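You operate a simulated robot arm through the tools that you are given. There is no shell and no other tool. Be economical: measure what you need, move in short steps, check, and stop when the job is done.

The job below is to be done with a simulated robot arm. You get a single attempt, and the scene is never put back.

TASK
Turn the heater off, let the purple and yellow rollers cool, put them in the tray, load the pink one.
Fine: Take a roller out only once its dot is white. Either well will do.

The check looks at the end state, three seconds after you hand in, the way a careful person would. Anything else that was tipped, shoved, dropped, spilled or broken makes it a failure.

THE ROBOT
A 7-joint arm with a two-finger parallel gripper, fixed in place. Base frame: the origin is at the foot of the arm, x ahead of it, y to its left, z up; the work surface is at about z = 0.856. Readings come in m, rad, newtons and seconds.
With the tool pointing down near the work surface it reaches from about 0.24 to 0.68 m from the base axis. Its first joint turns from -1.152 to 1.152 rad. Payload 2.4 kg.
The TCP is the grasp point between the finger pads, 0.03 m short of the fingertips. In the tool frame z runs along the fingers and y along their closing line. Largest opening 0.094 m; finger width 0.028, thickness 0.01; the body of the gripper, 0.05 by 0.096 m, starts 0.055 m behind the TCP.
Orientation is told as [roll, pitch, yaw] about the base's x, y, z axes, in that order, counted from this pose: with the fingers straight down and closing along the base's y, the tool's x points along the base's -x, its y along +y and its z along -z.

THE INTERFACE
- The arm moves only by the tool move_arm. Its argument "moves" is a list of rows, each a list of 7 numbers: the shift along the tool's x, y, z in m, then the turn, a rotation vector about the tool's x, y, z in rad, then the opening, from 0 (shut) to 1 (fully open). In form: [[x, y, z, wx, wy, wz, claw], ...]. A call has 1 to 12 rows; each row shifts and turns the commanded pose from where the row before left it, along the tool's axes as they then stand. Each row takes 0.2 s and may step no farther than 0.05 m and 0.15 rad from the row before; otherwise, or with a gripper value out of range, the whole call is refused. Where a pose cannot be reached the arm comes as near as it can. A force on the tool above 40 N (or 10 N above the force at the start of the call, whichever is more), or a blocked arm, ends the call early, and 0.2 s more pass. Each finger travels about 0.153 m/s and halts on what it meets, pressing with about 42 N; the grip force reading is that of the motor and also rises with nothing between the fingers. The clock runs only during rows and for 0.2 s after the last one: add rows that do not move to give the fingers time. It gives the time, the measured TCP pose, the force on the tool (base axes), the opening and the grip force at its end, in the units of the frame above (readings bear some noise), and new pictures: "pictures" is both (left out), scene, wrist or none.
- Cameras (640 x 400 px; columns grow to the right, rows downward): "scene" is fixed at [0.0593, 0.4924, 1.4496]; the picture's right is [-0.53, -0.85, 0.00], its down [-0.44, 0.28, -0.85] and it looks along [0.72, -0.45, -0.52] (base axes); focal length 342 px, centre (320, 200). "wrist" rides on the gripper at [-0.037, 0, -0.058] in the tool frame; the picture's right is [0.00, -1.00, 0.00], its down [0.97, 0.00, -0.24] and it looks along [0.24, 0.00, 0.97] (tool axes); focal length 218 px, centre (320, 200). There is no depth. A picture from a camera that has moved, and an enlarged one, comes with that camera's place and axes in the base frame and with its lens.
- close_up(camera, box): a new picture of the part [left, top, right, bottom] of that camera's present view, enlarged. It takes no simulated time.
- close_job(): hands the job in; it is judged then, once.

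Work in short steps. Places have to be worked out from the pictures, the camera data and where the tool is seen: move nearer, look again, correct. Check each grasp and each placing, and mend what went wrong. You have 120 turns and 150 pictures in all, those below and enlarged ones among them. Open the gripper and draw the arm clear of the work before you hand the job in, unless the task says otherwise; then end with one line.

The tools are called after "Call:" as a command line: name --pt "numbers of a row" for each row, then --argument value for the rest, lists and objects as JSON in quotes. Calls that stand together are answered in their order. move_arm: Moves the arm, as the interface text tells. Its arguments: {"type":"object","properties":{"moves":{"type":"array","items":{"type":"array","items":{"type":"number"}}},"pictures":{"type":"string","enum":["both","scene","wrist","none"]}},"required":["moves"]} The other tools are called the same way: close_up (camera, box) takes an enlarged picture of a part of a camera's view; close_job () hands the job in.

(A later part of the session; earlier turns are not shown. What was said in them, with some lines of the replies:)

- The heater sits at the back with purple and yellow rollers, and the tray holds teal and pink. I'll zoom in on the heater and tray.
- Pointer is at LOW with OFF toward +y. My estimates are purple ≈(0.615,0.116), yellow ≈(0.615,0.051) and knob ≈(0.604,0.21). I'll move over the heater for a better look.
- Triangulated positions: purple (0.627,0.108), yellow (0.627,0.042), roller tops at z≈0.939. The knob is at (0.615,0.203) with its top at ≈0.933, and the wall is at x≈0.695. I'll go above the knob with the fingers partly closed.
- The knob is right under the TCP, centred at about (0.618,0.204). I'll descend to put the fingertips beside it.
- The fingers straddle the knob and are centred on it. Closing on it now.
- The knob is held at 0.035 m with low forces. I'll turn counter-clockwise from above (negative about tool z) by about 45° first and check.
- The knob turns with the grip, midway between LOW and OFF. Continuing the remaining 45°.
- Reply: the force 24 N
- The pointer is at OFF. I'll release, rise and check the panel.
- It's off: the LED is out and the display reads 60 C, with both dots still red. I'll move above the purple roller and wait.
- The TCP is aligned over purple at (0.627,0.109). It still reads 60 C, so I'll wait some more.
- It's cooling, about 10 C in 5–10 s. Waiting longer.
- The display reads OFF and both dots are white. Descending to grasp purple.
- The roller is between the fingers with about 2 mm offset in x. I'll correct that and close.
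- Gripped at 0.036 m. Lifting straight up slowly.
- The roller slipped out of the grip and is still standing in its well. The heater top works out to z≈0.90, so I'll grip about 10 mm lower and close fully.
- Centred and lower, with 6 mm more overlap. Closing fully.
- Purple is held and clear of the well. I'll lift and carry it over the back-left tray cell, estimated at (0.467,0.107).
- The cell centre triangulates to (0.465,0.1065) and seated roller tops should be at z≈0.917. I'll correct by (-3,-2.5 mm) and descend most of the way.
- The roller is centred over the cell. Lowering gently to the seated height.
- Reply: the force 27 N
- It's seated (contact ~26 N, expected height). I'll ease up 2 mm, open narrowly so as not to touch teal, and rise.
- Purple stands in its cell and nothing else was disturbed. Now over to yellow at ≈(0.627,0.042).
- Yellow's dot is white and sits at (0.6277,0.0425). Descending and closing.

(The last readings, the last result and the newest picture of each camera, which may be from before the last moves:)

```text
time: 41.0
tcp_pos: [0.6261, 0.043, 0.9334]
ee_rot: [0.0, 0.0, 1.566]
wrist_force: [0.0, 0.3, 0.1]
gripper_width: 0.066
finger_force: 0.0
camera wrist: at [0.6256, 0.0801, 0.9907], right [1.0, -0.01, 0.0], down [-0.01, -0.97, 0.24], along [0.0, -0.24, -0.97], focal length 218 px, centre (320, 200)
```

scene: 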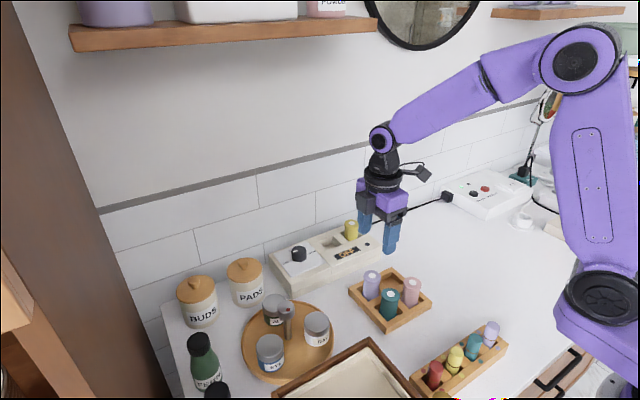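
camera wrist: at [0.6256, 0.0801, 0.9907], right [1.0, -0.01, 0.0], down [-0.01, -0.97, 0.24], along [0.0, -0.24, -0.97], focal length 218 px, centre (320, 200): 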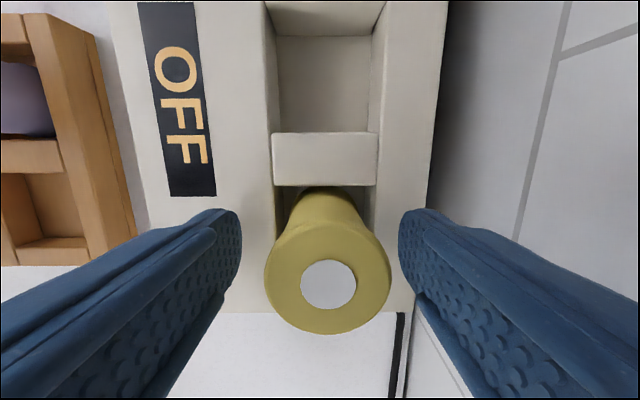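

Offset 2 mm in x; correcting, closing, and lifting a little.

Call:
move_arm --pt "0 -0.002 0 0 0 0 0.6" --pt "0 0 0 0 0 0 0.45" --pt "0 0 0 0 0 0 0" --pt "0 0 0 0 0 0 0" --pt "0 0 0 0 0 0 0" --pictures "none"

Call:
move_arm --pt "0 0 -0.01 0 0 0 0" --pt "0 0 -0.02 0 0 0 0" --pt "0 0 -0.03 0 0 0 0" --pt "0 0 -0.04 0 0 0 0" --pt "0 0 0 0 0 0 0" --pictures "wrist"

```text
time: 42.2
tcp_pos: [0.628, 0.0443, 0.9345]
ee_rot: [0.0, 0.0, 1.566]
wrist_force: [0.0, -0.1, 0.2]
gripper_width: 0.0369
finger_force: 41.9
```

```text
time: 43.4
tcp_pos: [0.6278, 0.0456, 1.032]
ee_rot: [0.0, -0.001, 1.564]
wrist_force: [-0.1, 1.0, -0.6]
gripper_width: 0.0367
finger_force: 41.4
camera wrist: at [0.628, 0.0822, 1.0908], right [1.0, -0.01, 0.0], down [-0.01, -0.97, 0.24], along [0.0, -0.24, -0.97], focal length 218 px, centre (320, 200)
```

wrist: 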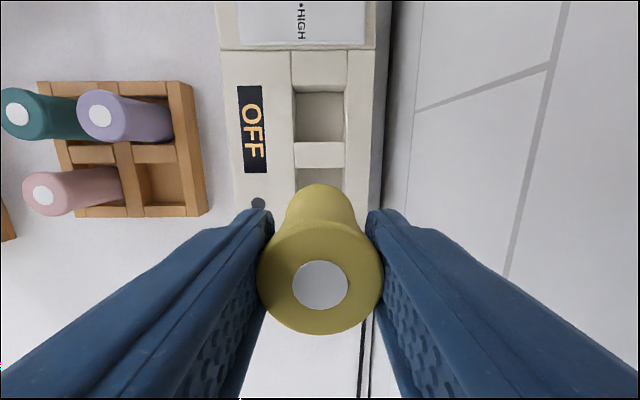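

Yellow is held. Carrying it to the back-right tray cell, about (0.465,0.044).

Call:
move_arm --pt "0 0.041 0 0 0 0 0" --pt "0 0.041 0 0 0 0 0" --pt "0 0.041 0 0 0 0 0" --pt "0 0.04 0 0 0 0 0" --pt "0 0 0.025 0 0 0 0" --pt "0 0 0.025 0 0 0 0" --pt "0 0 0.015 0 0 0 0" --pt "0 0 0 0 0 0 0"

Call:
close_up --camera "scene" --box '[330, 220, 450, 340]'

```text
time: 45.2
tcp_pos: [0.4662, 0.0449, 0.9677]
ee_rot: [0.001, 0.001, 1.566]
wrist_force: [0.2, -1.0, -1.9]
gripper_width: 0.037
finger_force: 42.0
camera wrist: at [0.466, 0.0819, 1.0253], right [1.0, -0.01, 0.0], down [-0.01, -0.97, 0.24], along [0.0, -0.24, -0.97], focal length 218 px, centre (320, 200)
```

scene: 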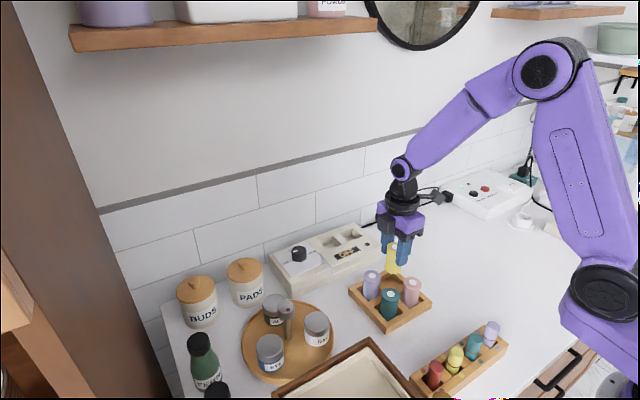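
wrist: 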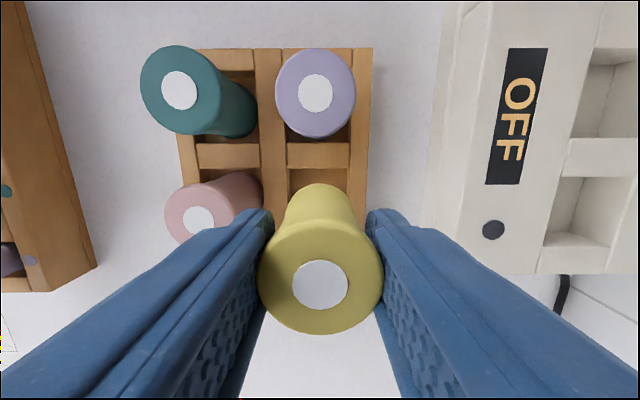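

```text
3.33 times, centred on (390, 280) of scene
camera zoom: at [0.0594, 0.4924, 1.4496], right [-0.53, -0.85, 0.0], down [-0.44, 0.28, -0.85], along [0.72, -0.45, -0.52], focal length 1139 px, centre (87, -67)
```

zoom: 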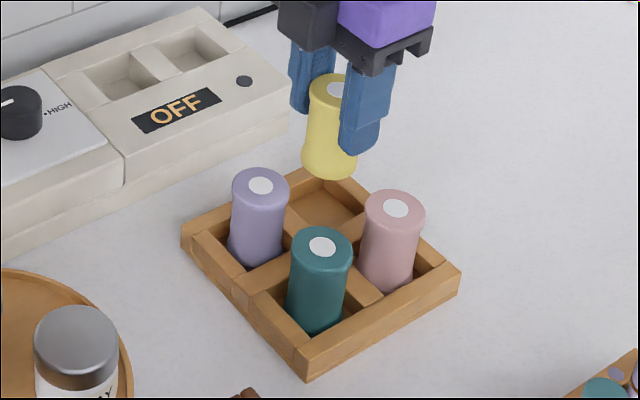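

The alignment is good to within 1.5 mm. I'll correct and lower to seat.

Call:
move_arm --pt "0.0003 0.0013 0.02 0 0 0 0" --pt "0 0 0.015 0 0 0 0" --pt "0 0 0.01 0 0 0 0" --pt "0 0 0.006 0 0 0 0" --pt "0 0 0.003 0 0 0 0" --pt "0 0 0 0 0 0 0" --pictures "wrist"

Call:
close_up --camera "scene" --box '[330, 220, 450, 340]'

```text
time: 46.6
tcp_pos: [0.4664, 0.0443, 0.9146]
ee_rot: [-0.003, -0.001, 1.566]
wrist_force: [-2.4, 0.8, 12.3]
gripper_width: 0.0369
finger_force: 42.0
camera wrist: at [0.4651, 0.0808, 0.9724], right [1.0, -0.01, 0.0], down [-0.01, -0.97, 0.24], along [0.0, -0.24, -0.97], focal length 218 px, centre (320, 200)
```

wrist: 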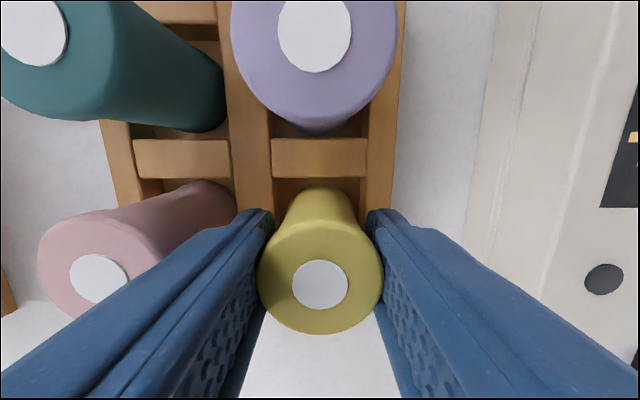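

```text
3.33 times, centred on (390, 280) of scene
camera zoom: at [0.0591, 0.4924, 1.4497], right [-0.53, -0.85, 0.0], down [-0.44, 0.28, -0.85], along [0.73, -0.45, -0.52], focal length 1139 px, centre (87, -67)
```

zoom: 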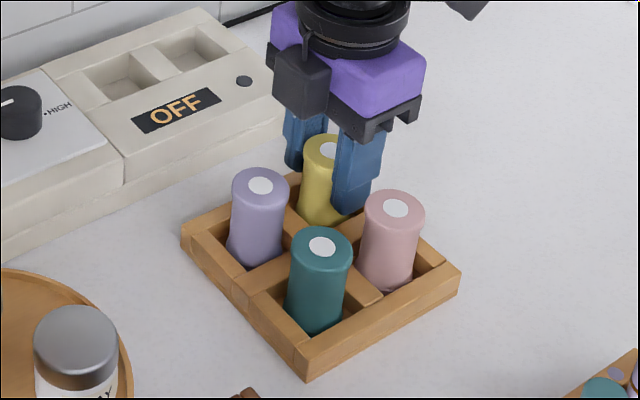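

Contact at about 12 N at the seated height. Releasing narrowly and rising.

Call:
move_arm --pt "0 0 -0.001 0 0 0 0" --pt "0 0 0 0 0 0 0.48" --pt "0 0 0 0 0 0 0.52" --pt "0 0 -0.02 0 0 0 0.52" --pt "0 0 -0.04 0 0 0 0.52" --pt "0 0 -0.045 0 0 0 0.52" --pt "0 0 0 0 0 0 0.6" --pictures "wrist"

Call:
close_up --camera "scene" --box '[330, 220, 450, 340]'

```text
time: 48.2
tcp_pos: [0.4648, 0.0452, 1.0196]
ee_rot: [-0.001, 0.002, 1.565]
wrist_force: [-0.1, -0.3, 0.4]
gripper_width: 0.0564
finger_force: 0.0
camera wrist: at [0.4649, 0.0816, 1.0774], right [1.0, -0.01, 0.0], down [-0.01, -0.97, 0.24], along [0.0, -0.24, -0.97], focal length 218 px, centre (320, 200)
```

wrist: 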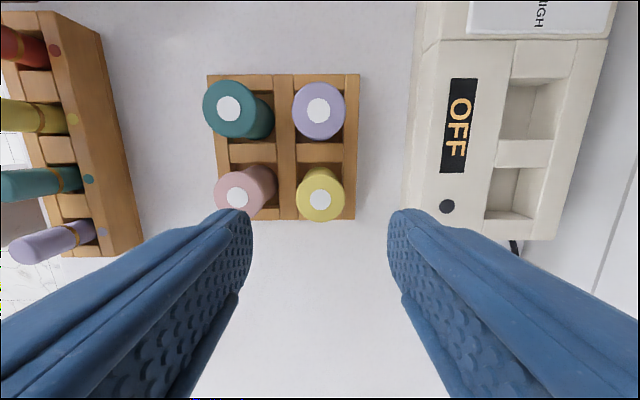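

```text
3.33 times, centred on (390, 280) of scene
camera zoom: at [0.0593, 0.4924, 1.4496], right [-0.53, -0.85, 0.0], down [-0.44, 0.28, -0.85], along [0.72, -0.45, -0.52], focal length 1139 px, centre (87, -67)
```

zoom: 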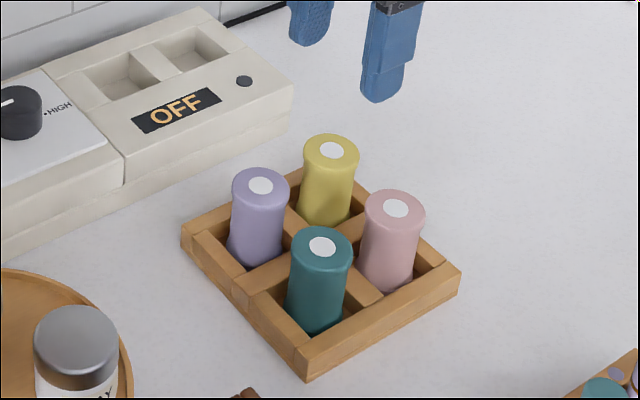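

Yellow is seated. Now above pink, about (0.403,0.0445), at narrow opening.

Call:
move_arm --pt "0.0005 0.031 0 0 0 0 0.56" --pt "0 0.031 0 0 0 0 0.56" --pt "0 0 0.02 0 0 0 0.56" --pt "0 0 0 0 0 0 0.56" --pictures "wrist"

```text
time: 49.2
tcp_pos: [0.4014, 0.0442, 1.0006]
ee_rot: [-0.001, 0.0, 1.563]
wrist_force: [0.3, 0.2, 0.0]
gripper_width: 0.0527
finger_force: 0.0
camera wrist: at [0.4021, 0.0813, 1.0575], right [1.0, -0.01, 0.0], down [-0.01, -0.97, 0.24], along [0.0, -0.24, -0.97], focal length 218 px, centre (320, 200)
```

wrist: 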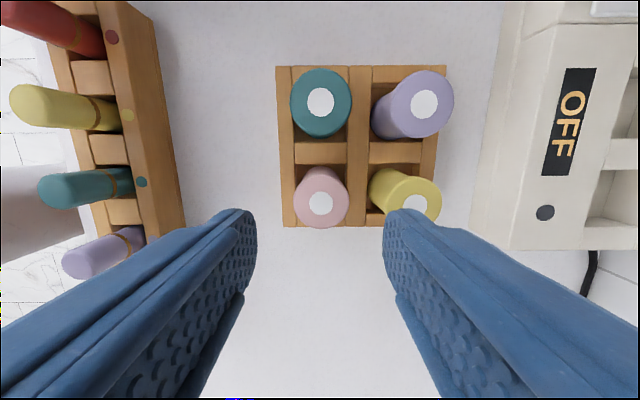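

Pink is exactly under the TCP. Descending to grasp height with the narrow opening.

Call:
move_arm --pt "0 0 0.03 0 0 0 0.56" --pt "0 0 0.02 0 0 0 0.56" --pt "0 0 0 0 0 0 0.56" --pictures "wrist"

Call:
close_up --camera "scene" --box '[350, 220, 450, 320]'

```text
time: 50.0
tcp_pos: [0.4027, 0.0455, 0.9501]
ee_rot: [0.0, -0.001, 1.565]
wrist_force: [-0.9, -1.0, 0.1]
gripper_width: 0.0525
finger_force: 0.1
camera wrist: at [0.4021, 0.0816, 1.0082], right [1.0, -0.01, 0.0], down [-0.01, -0.97, 0.24], along [0.0, -0.24, -0.97], focal length 218 px, centre (320, 200)
```

wrist: 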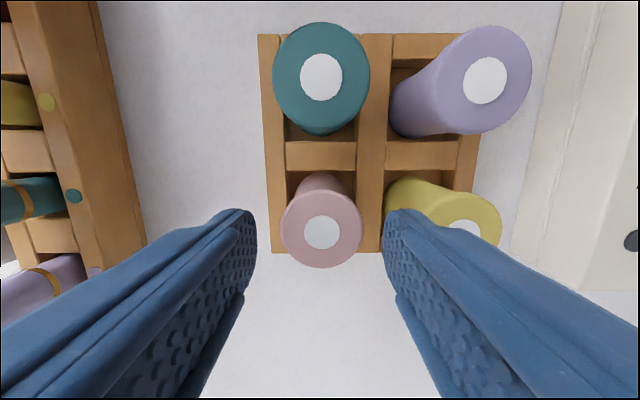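

```text
4.00 times, centred on (400, 270) of scene
camera zoom: at [0.0594, 0.4924, 1.4496], right [-0.53, -0.85, 0.0], down [-0.44, 0.28, -0.85], along [0.72, -0.45, -0.52], focal length 1367 px, centre (0, -80)
```

zoom: 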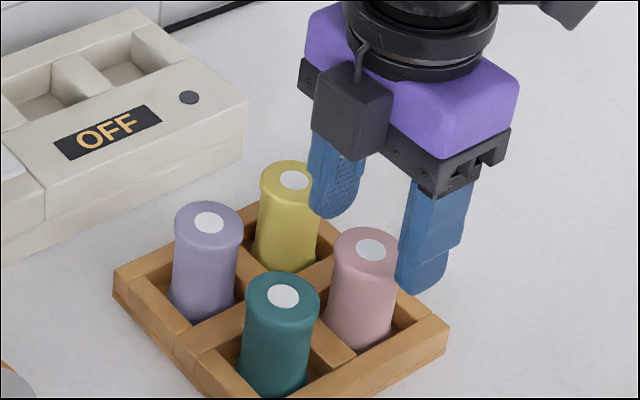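

There's about 8 mm clearance each side. Descending the rest and closing.

Call:
move_arm --pt "0 0 0.02 0 0 0 0.56" --pt "0 0 0.0185 0 0 0 0.56" --pt "0 0 0 0 0 0 0.56" --pt "0 0 0 0 0 0 0.4" --pt "0 0 0 0 0 0 0" --pt "0 0 0 0 0 0 0" --pictures "wrist"

```text
time: 51.4
tcp_pos: [0.4015, 0.0447, 0.913]
ee_rot: [0.0, 0.0, 1.565]
wrist_force: [-0.4, 0.6, 1.0]
gripper_width: 0.0365
finger_force: 41.9
camera wrist: at [0.4021, 0.0819, 0.9701], right [1.0, -0.01, 0.0], down [-0.01, -0.97, 0.24], along [0.0, -0.24, -0.97], focal length 218 px, centre (320, 200)
```

wrist: 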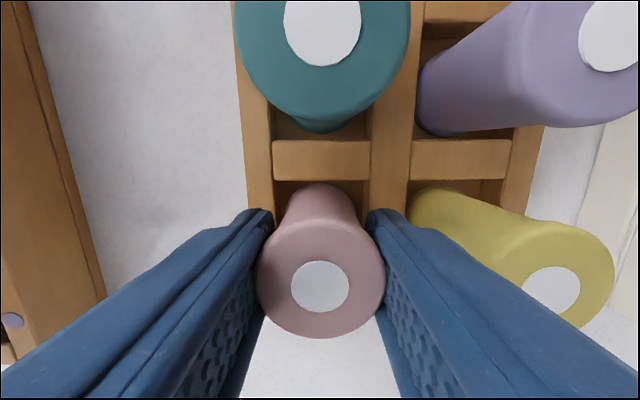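

Pink is gripped at 0.0365 m. Lifting straight up, then checking.

Call:
move_arm --pt "0 0 -0.01 0 0 0 0" --pt "0 0 -0.025 0 0 0 0" --pt "0 0 -0.04 0 0 0 0" --pt "0 0 -0.045 0 0 0 0" --pt "0 0 0 0 0 0 0"

```text
time: 52.6
tcp_pos: [0.4016, 0.0438, 1.0339]
ee_rot: [0.001, 0.001, 1.564]
wrist_force: [0.6, -0.4, -0.1]
gripper_width: 0.0367
finger_force: 42.1
camera wrist: at [0.4012, 0.08, 1.0911], right [1.0, -0.01, 0.0], down [-0.01, -0.97, 0.24], along [0.0, -0.24, -0.97], focal length 218 px, centre (320, 200)
```

scene: 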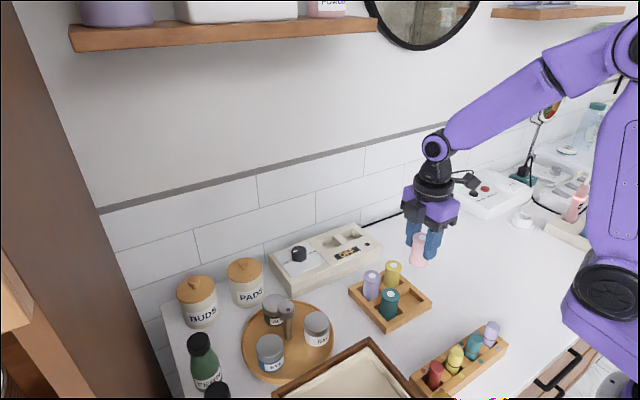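
wrist: 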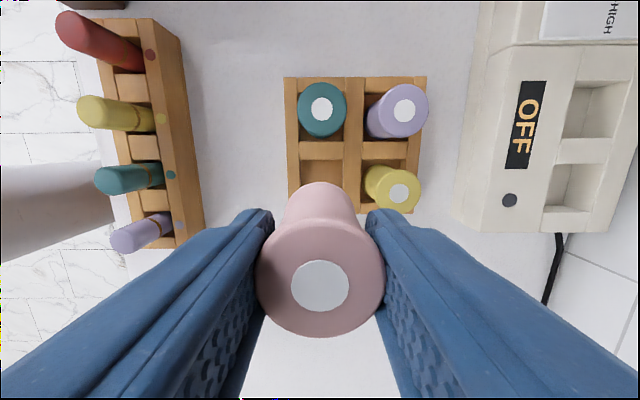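

Pink is held cleanly. Carrying it to the right well (yellow's former spot, ≈(0.6277,0.0425)).

Call:
move_arm --pt "0 -0.0455 0 0 0 0 0" --pt "0 -0.0455 0 0 0 0 0" --pt "0 -0.0455 0 0 0 0 0" --pt "0 -0.045 0 0 0 0 0" --pt "0 -0.045 0 0 0 0 0" --pt "0 0 0 0 0 0 0" --pt "0 0 0.02 0 0 0 0" --pt "0 0 0 0 0 0 0"

Call:
close_up --camera "scene" --box '[290, 180, 400, 280]'

```text
time: 54.4
tcp_pos: [0.6274, 0.0452, 1.0123]
ee_rot: [0.0, 0.001, 1.566]
wrist_force: [-0.2, 0.5, -0.5]
gripper_width: 0.0368
finger_force: 41.9
camera wrist: at [0.6285, 0.0804, 1.0698], right [1.0, -0.01, 0.0], down [-0.01, -0.97, 0.24], along [0.0, -0.24, -0.97], focal length 218 px, centre (320, 200)
```

scene: 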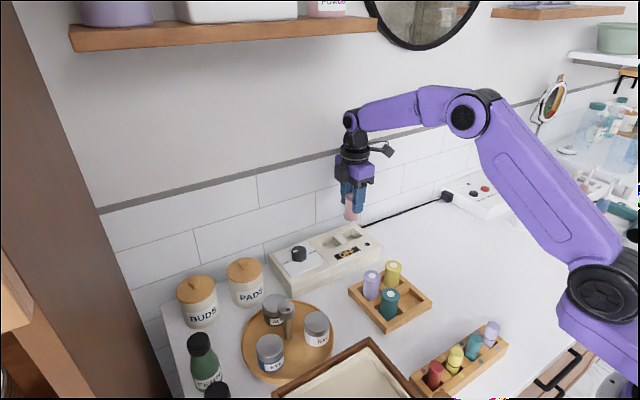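
wrist: 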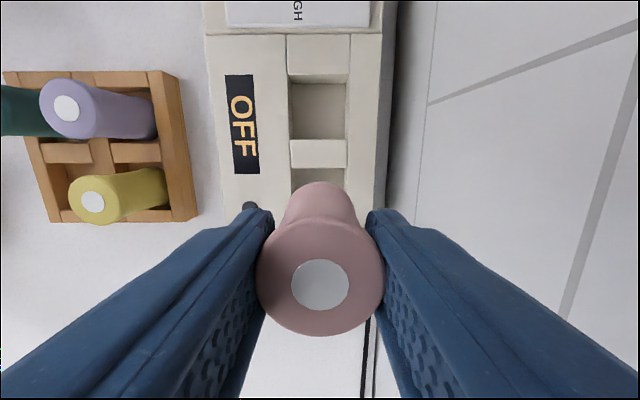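

```text
4.00 times, centred on (345, 230) of scene
camera zoom: at [0.0594, 0.4924, 1.4496], right [-0.53, -0.85, 0.0], down [-0.44, 0.28, -0.85], along [0.72, -0.45, -0.52], focal length 1367 px, centre (220, 80)
```

zoom: 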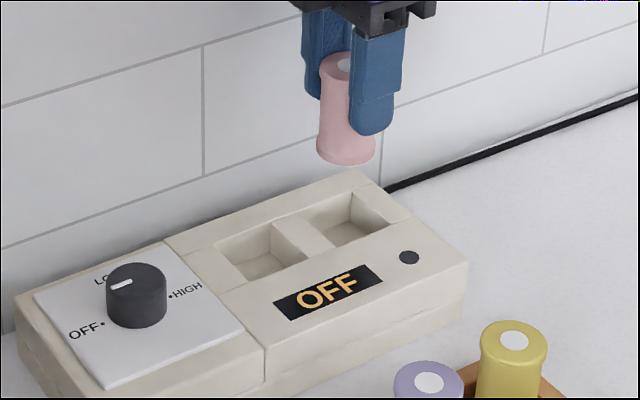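

The well looks aligned within ~1 mm. Lowering until the roller's bottom is just above the heater top, then checking.

Call:
move_arm --pt "0.001 0.001 0.02 0 0 0 0" --pt "0 0 0.02 0 0 0 0" --pt "0 0 0.013 0 0 0 0" --pt "0 0 0 0 0 0 0" --pictures "wrist"

Call:
close_up --camera "scene" --box '[300, 200, 390, 270]'

Call:
close_up --camera "wrist" --box '[220, 100, 420, 340]'

```text
time: 55.4
tcp_pos: [0.6291, 0.0412, 0.9592]
ee_rot: [-0.001, 0.001, 1.565]
wrist_force: [0.7, 0.5, -0.9]
gripper_width: 0.0368
finger_force: 41.7
camera wrist: at [0.6283, 0.0786, 1.0169], right [1.0, -0.01, 0.0], down [-0.01, -0.97, 0.24], along [0.0, -0.24, -0.97], focal length 218 px, centre (320, 200)
```

wrist: 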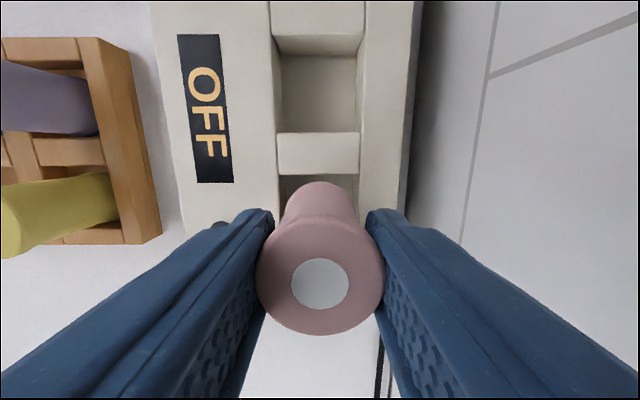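

```text
5.71 times, centred on (345, 235) of scene
camera zoom: at [0.0594, 0.4924, 1.4496], right [-0.53, -0.85, 0.0], down [-0.44, 0.28, -0.85], along [0.72, -0.45, -0.52], focal length 1953 px, centre (177, 0)
```

zoom: 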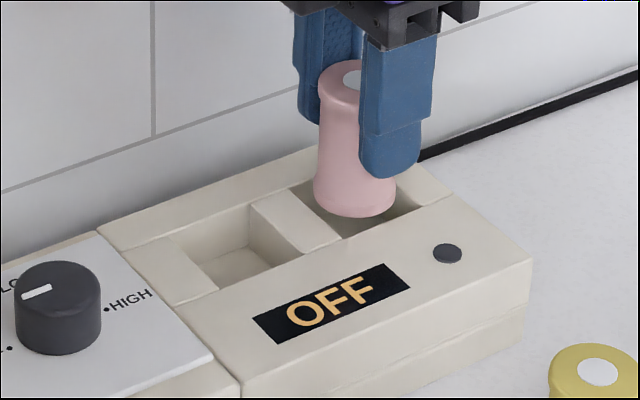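

```text
1.67 times, centred on (320, 220) of wrist
camera zoom: at [0.6283, 0.0786, 1.0169], right [1.0, -0.01, 0.0], down [-0.01, -0.97, 0.24], along [0.0, -0.24, -0.97], focal length 364 px, centre (320, 167)
```

zoom: 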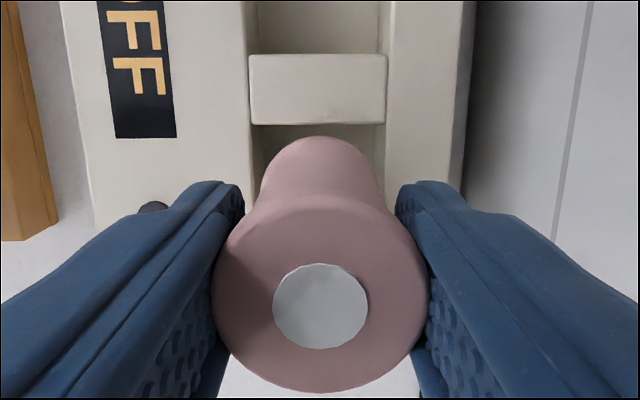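

The roller base sits within the well outline: x off by <1 mm, y gap ~2.5 mm. Lowering gently to the seat height (~0.934).

Call:
move_arm --pt "0 0.0008 0.006 0 0 0 0" --pt "0 0 0.006 0 0 0 0" --pt "0 0 0.006 0 0 0 0" --pt "0 0 0.004 0 0 0 0" --pt "0 0 0.003 0 0 0 0" --pt "0 0 0 0 0 0 0" --pictures "wrist"

Call:
close_up --camera "scene" --box '[300, 200, 390, 270]'

```text
time: 56.8
tcp_pos: [0.6282, 0.0418, 0.9352]
ee_rot: [0.0, 0.0, 1.566]
wrist_force: [0.0, -0.3, -0.6]
gripper_width: 0.0366
finger_force: 41.9
camera wrist: at [0.6278, 0.0788, 0.9915], right [1.0, -0.01, 0.0], down [-0.01, -0.97, 0.24], along [0.0, -0.24, -0.97], focal length 218 px, centre (320, 200)
```

wrist: 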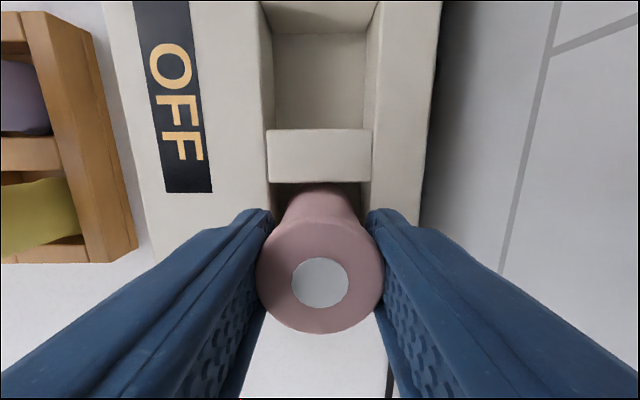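

```text
5.71 times, centred on (345, 235) of scene
camera zoom: at [0.0594, 0.4924, 1.4496], right [-0.53, -0.85, 0.0], down [-0.44, 0.28, -0.85], along [0.72, -0.45, -0.52], focal length 1953 px, centre (177, 0)
```

zoom: 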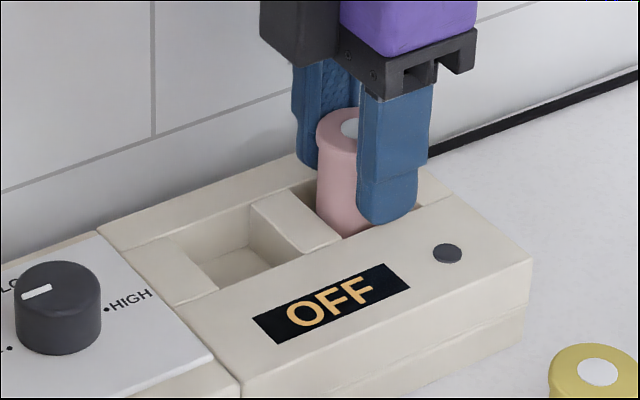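

It's in the well with no contact force yet. A couple more mm.

Call:
move_arm --pt "0 0 0.001 0 0 0 0" --pt "0 0 0.001 0 0 0 0" --pt "0 0 0 0 0 0 0" --pictures "none"

```text
time: 57.6
tcp_pos: [0.6273, 0.0426, 0.9325]
ee_rot: [0.001, -0.001, 1.565]
wrist_force: [0.2, 0.1, -0.9]
gripper_width: 0.0368
finger_force: 41.9
```

Only about a millimetre can remain before the floor. Releasing and rising.

Call:
move_arm --pt "0 0 0 0 0 0 0.45" --pt "0 0 0 0 0 0 0.6" --pt "0 0 0 0 0 0 0.6" --pt "0 0 -0.03 0 0 0 0.6" --pt "0 0 -0.04 0 0 0 0.6" --pt "0 0 -0.04 0 0 0 0.6" --pt "0 0 -0.04 0 0 0 0.6" --pt "0 0.04 0 0 0 0 0.8" --pt "0 0.045 0 0 0 0 1" --pt "0 0.045 0 0 0 0 1" --pt "0 0 0 0 0 0 1"

Call:
close_up --camera "scene" --box '[250, 200, 450, 340]'

Call:
close_up --camera "scene" --box '[300, 200, 390, 270]'

```text
time: 60.0
tcp_pos: [0.4992, 0.0398, 1.0825]
ee_rot: [0.0, -0.001, 1.565]
wrist_force: [-0.1, -0.3, -0.2]
gripper_width: 0.0941
finger_force: 0.0
camera wrist: at [0.4988, 0.0765, 1.1397], right [1.0, -0.01, 0.0], down [-0.01, -0.97, 0.24], along [0.0, -0.24, -0.97], focal length 218 px, centre (320, 200)
```

scene: 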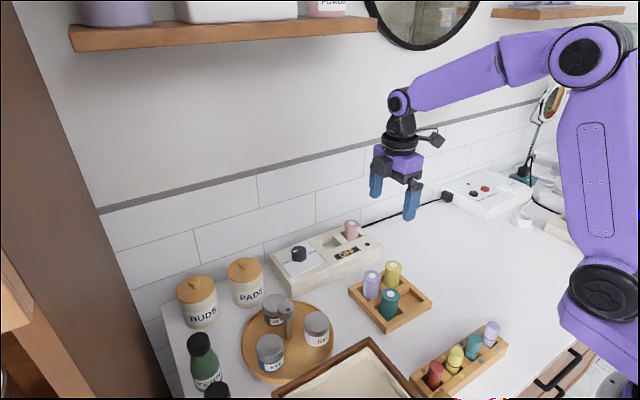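
wrist: 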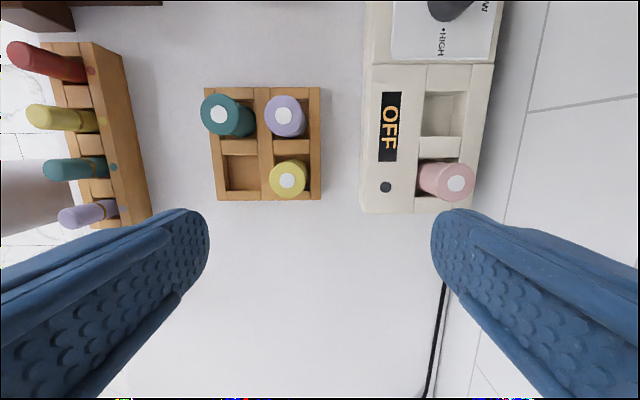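

```text
2.86 times, centred on (350, 270) of scene
camera zoom: at [0.0593, 0.4924, 1.4496], right [-0.53, -0.85, 0.0], down [-0.44, 0.28, -0.85], along [0.72, -0.45, -0.52], focal length 976 px, centre (234, 0)
```

zoom: 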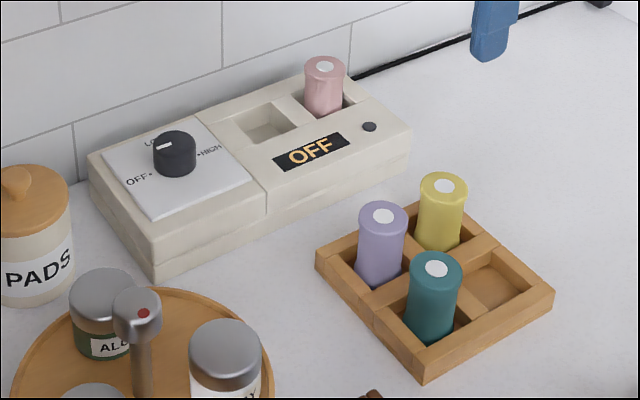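

```text
5.71 times, centred on (345, 235) of scene
camera zoom: at [0.0593, 0.4924, 1.4496], right [-0.53, -0.85, 0.0], down [-0.44, 0.28, -0.85], along [0.72, -0.45, -0.52], focal length 1953 px, centre (177, 0)
```

zoom: 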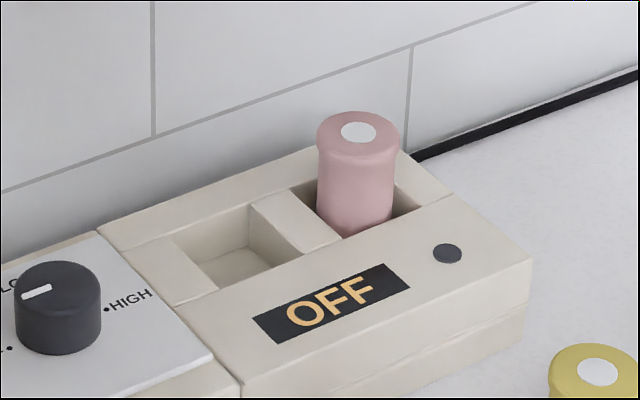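

The heater reads OFF, pink stands in the right well, and purple and yellow are seated in the tray. The gripper is open and clear, so I'm handing in.

Call:
close_job

```text
The job is handed in.
```

The heater is off, the cooled purple and yellow rollers are in the tray, and the pink roller is loaded in the heater's right well; purple slipped once on the first lift, dropped back upright into its well, and the second grip held.
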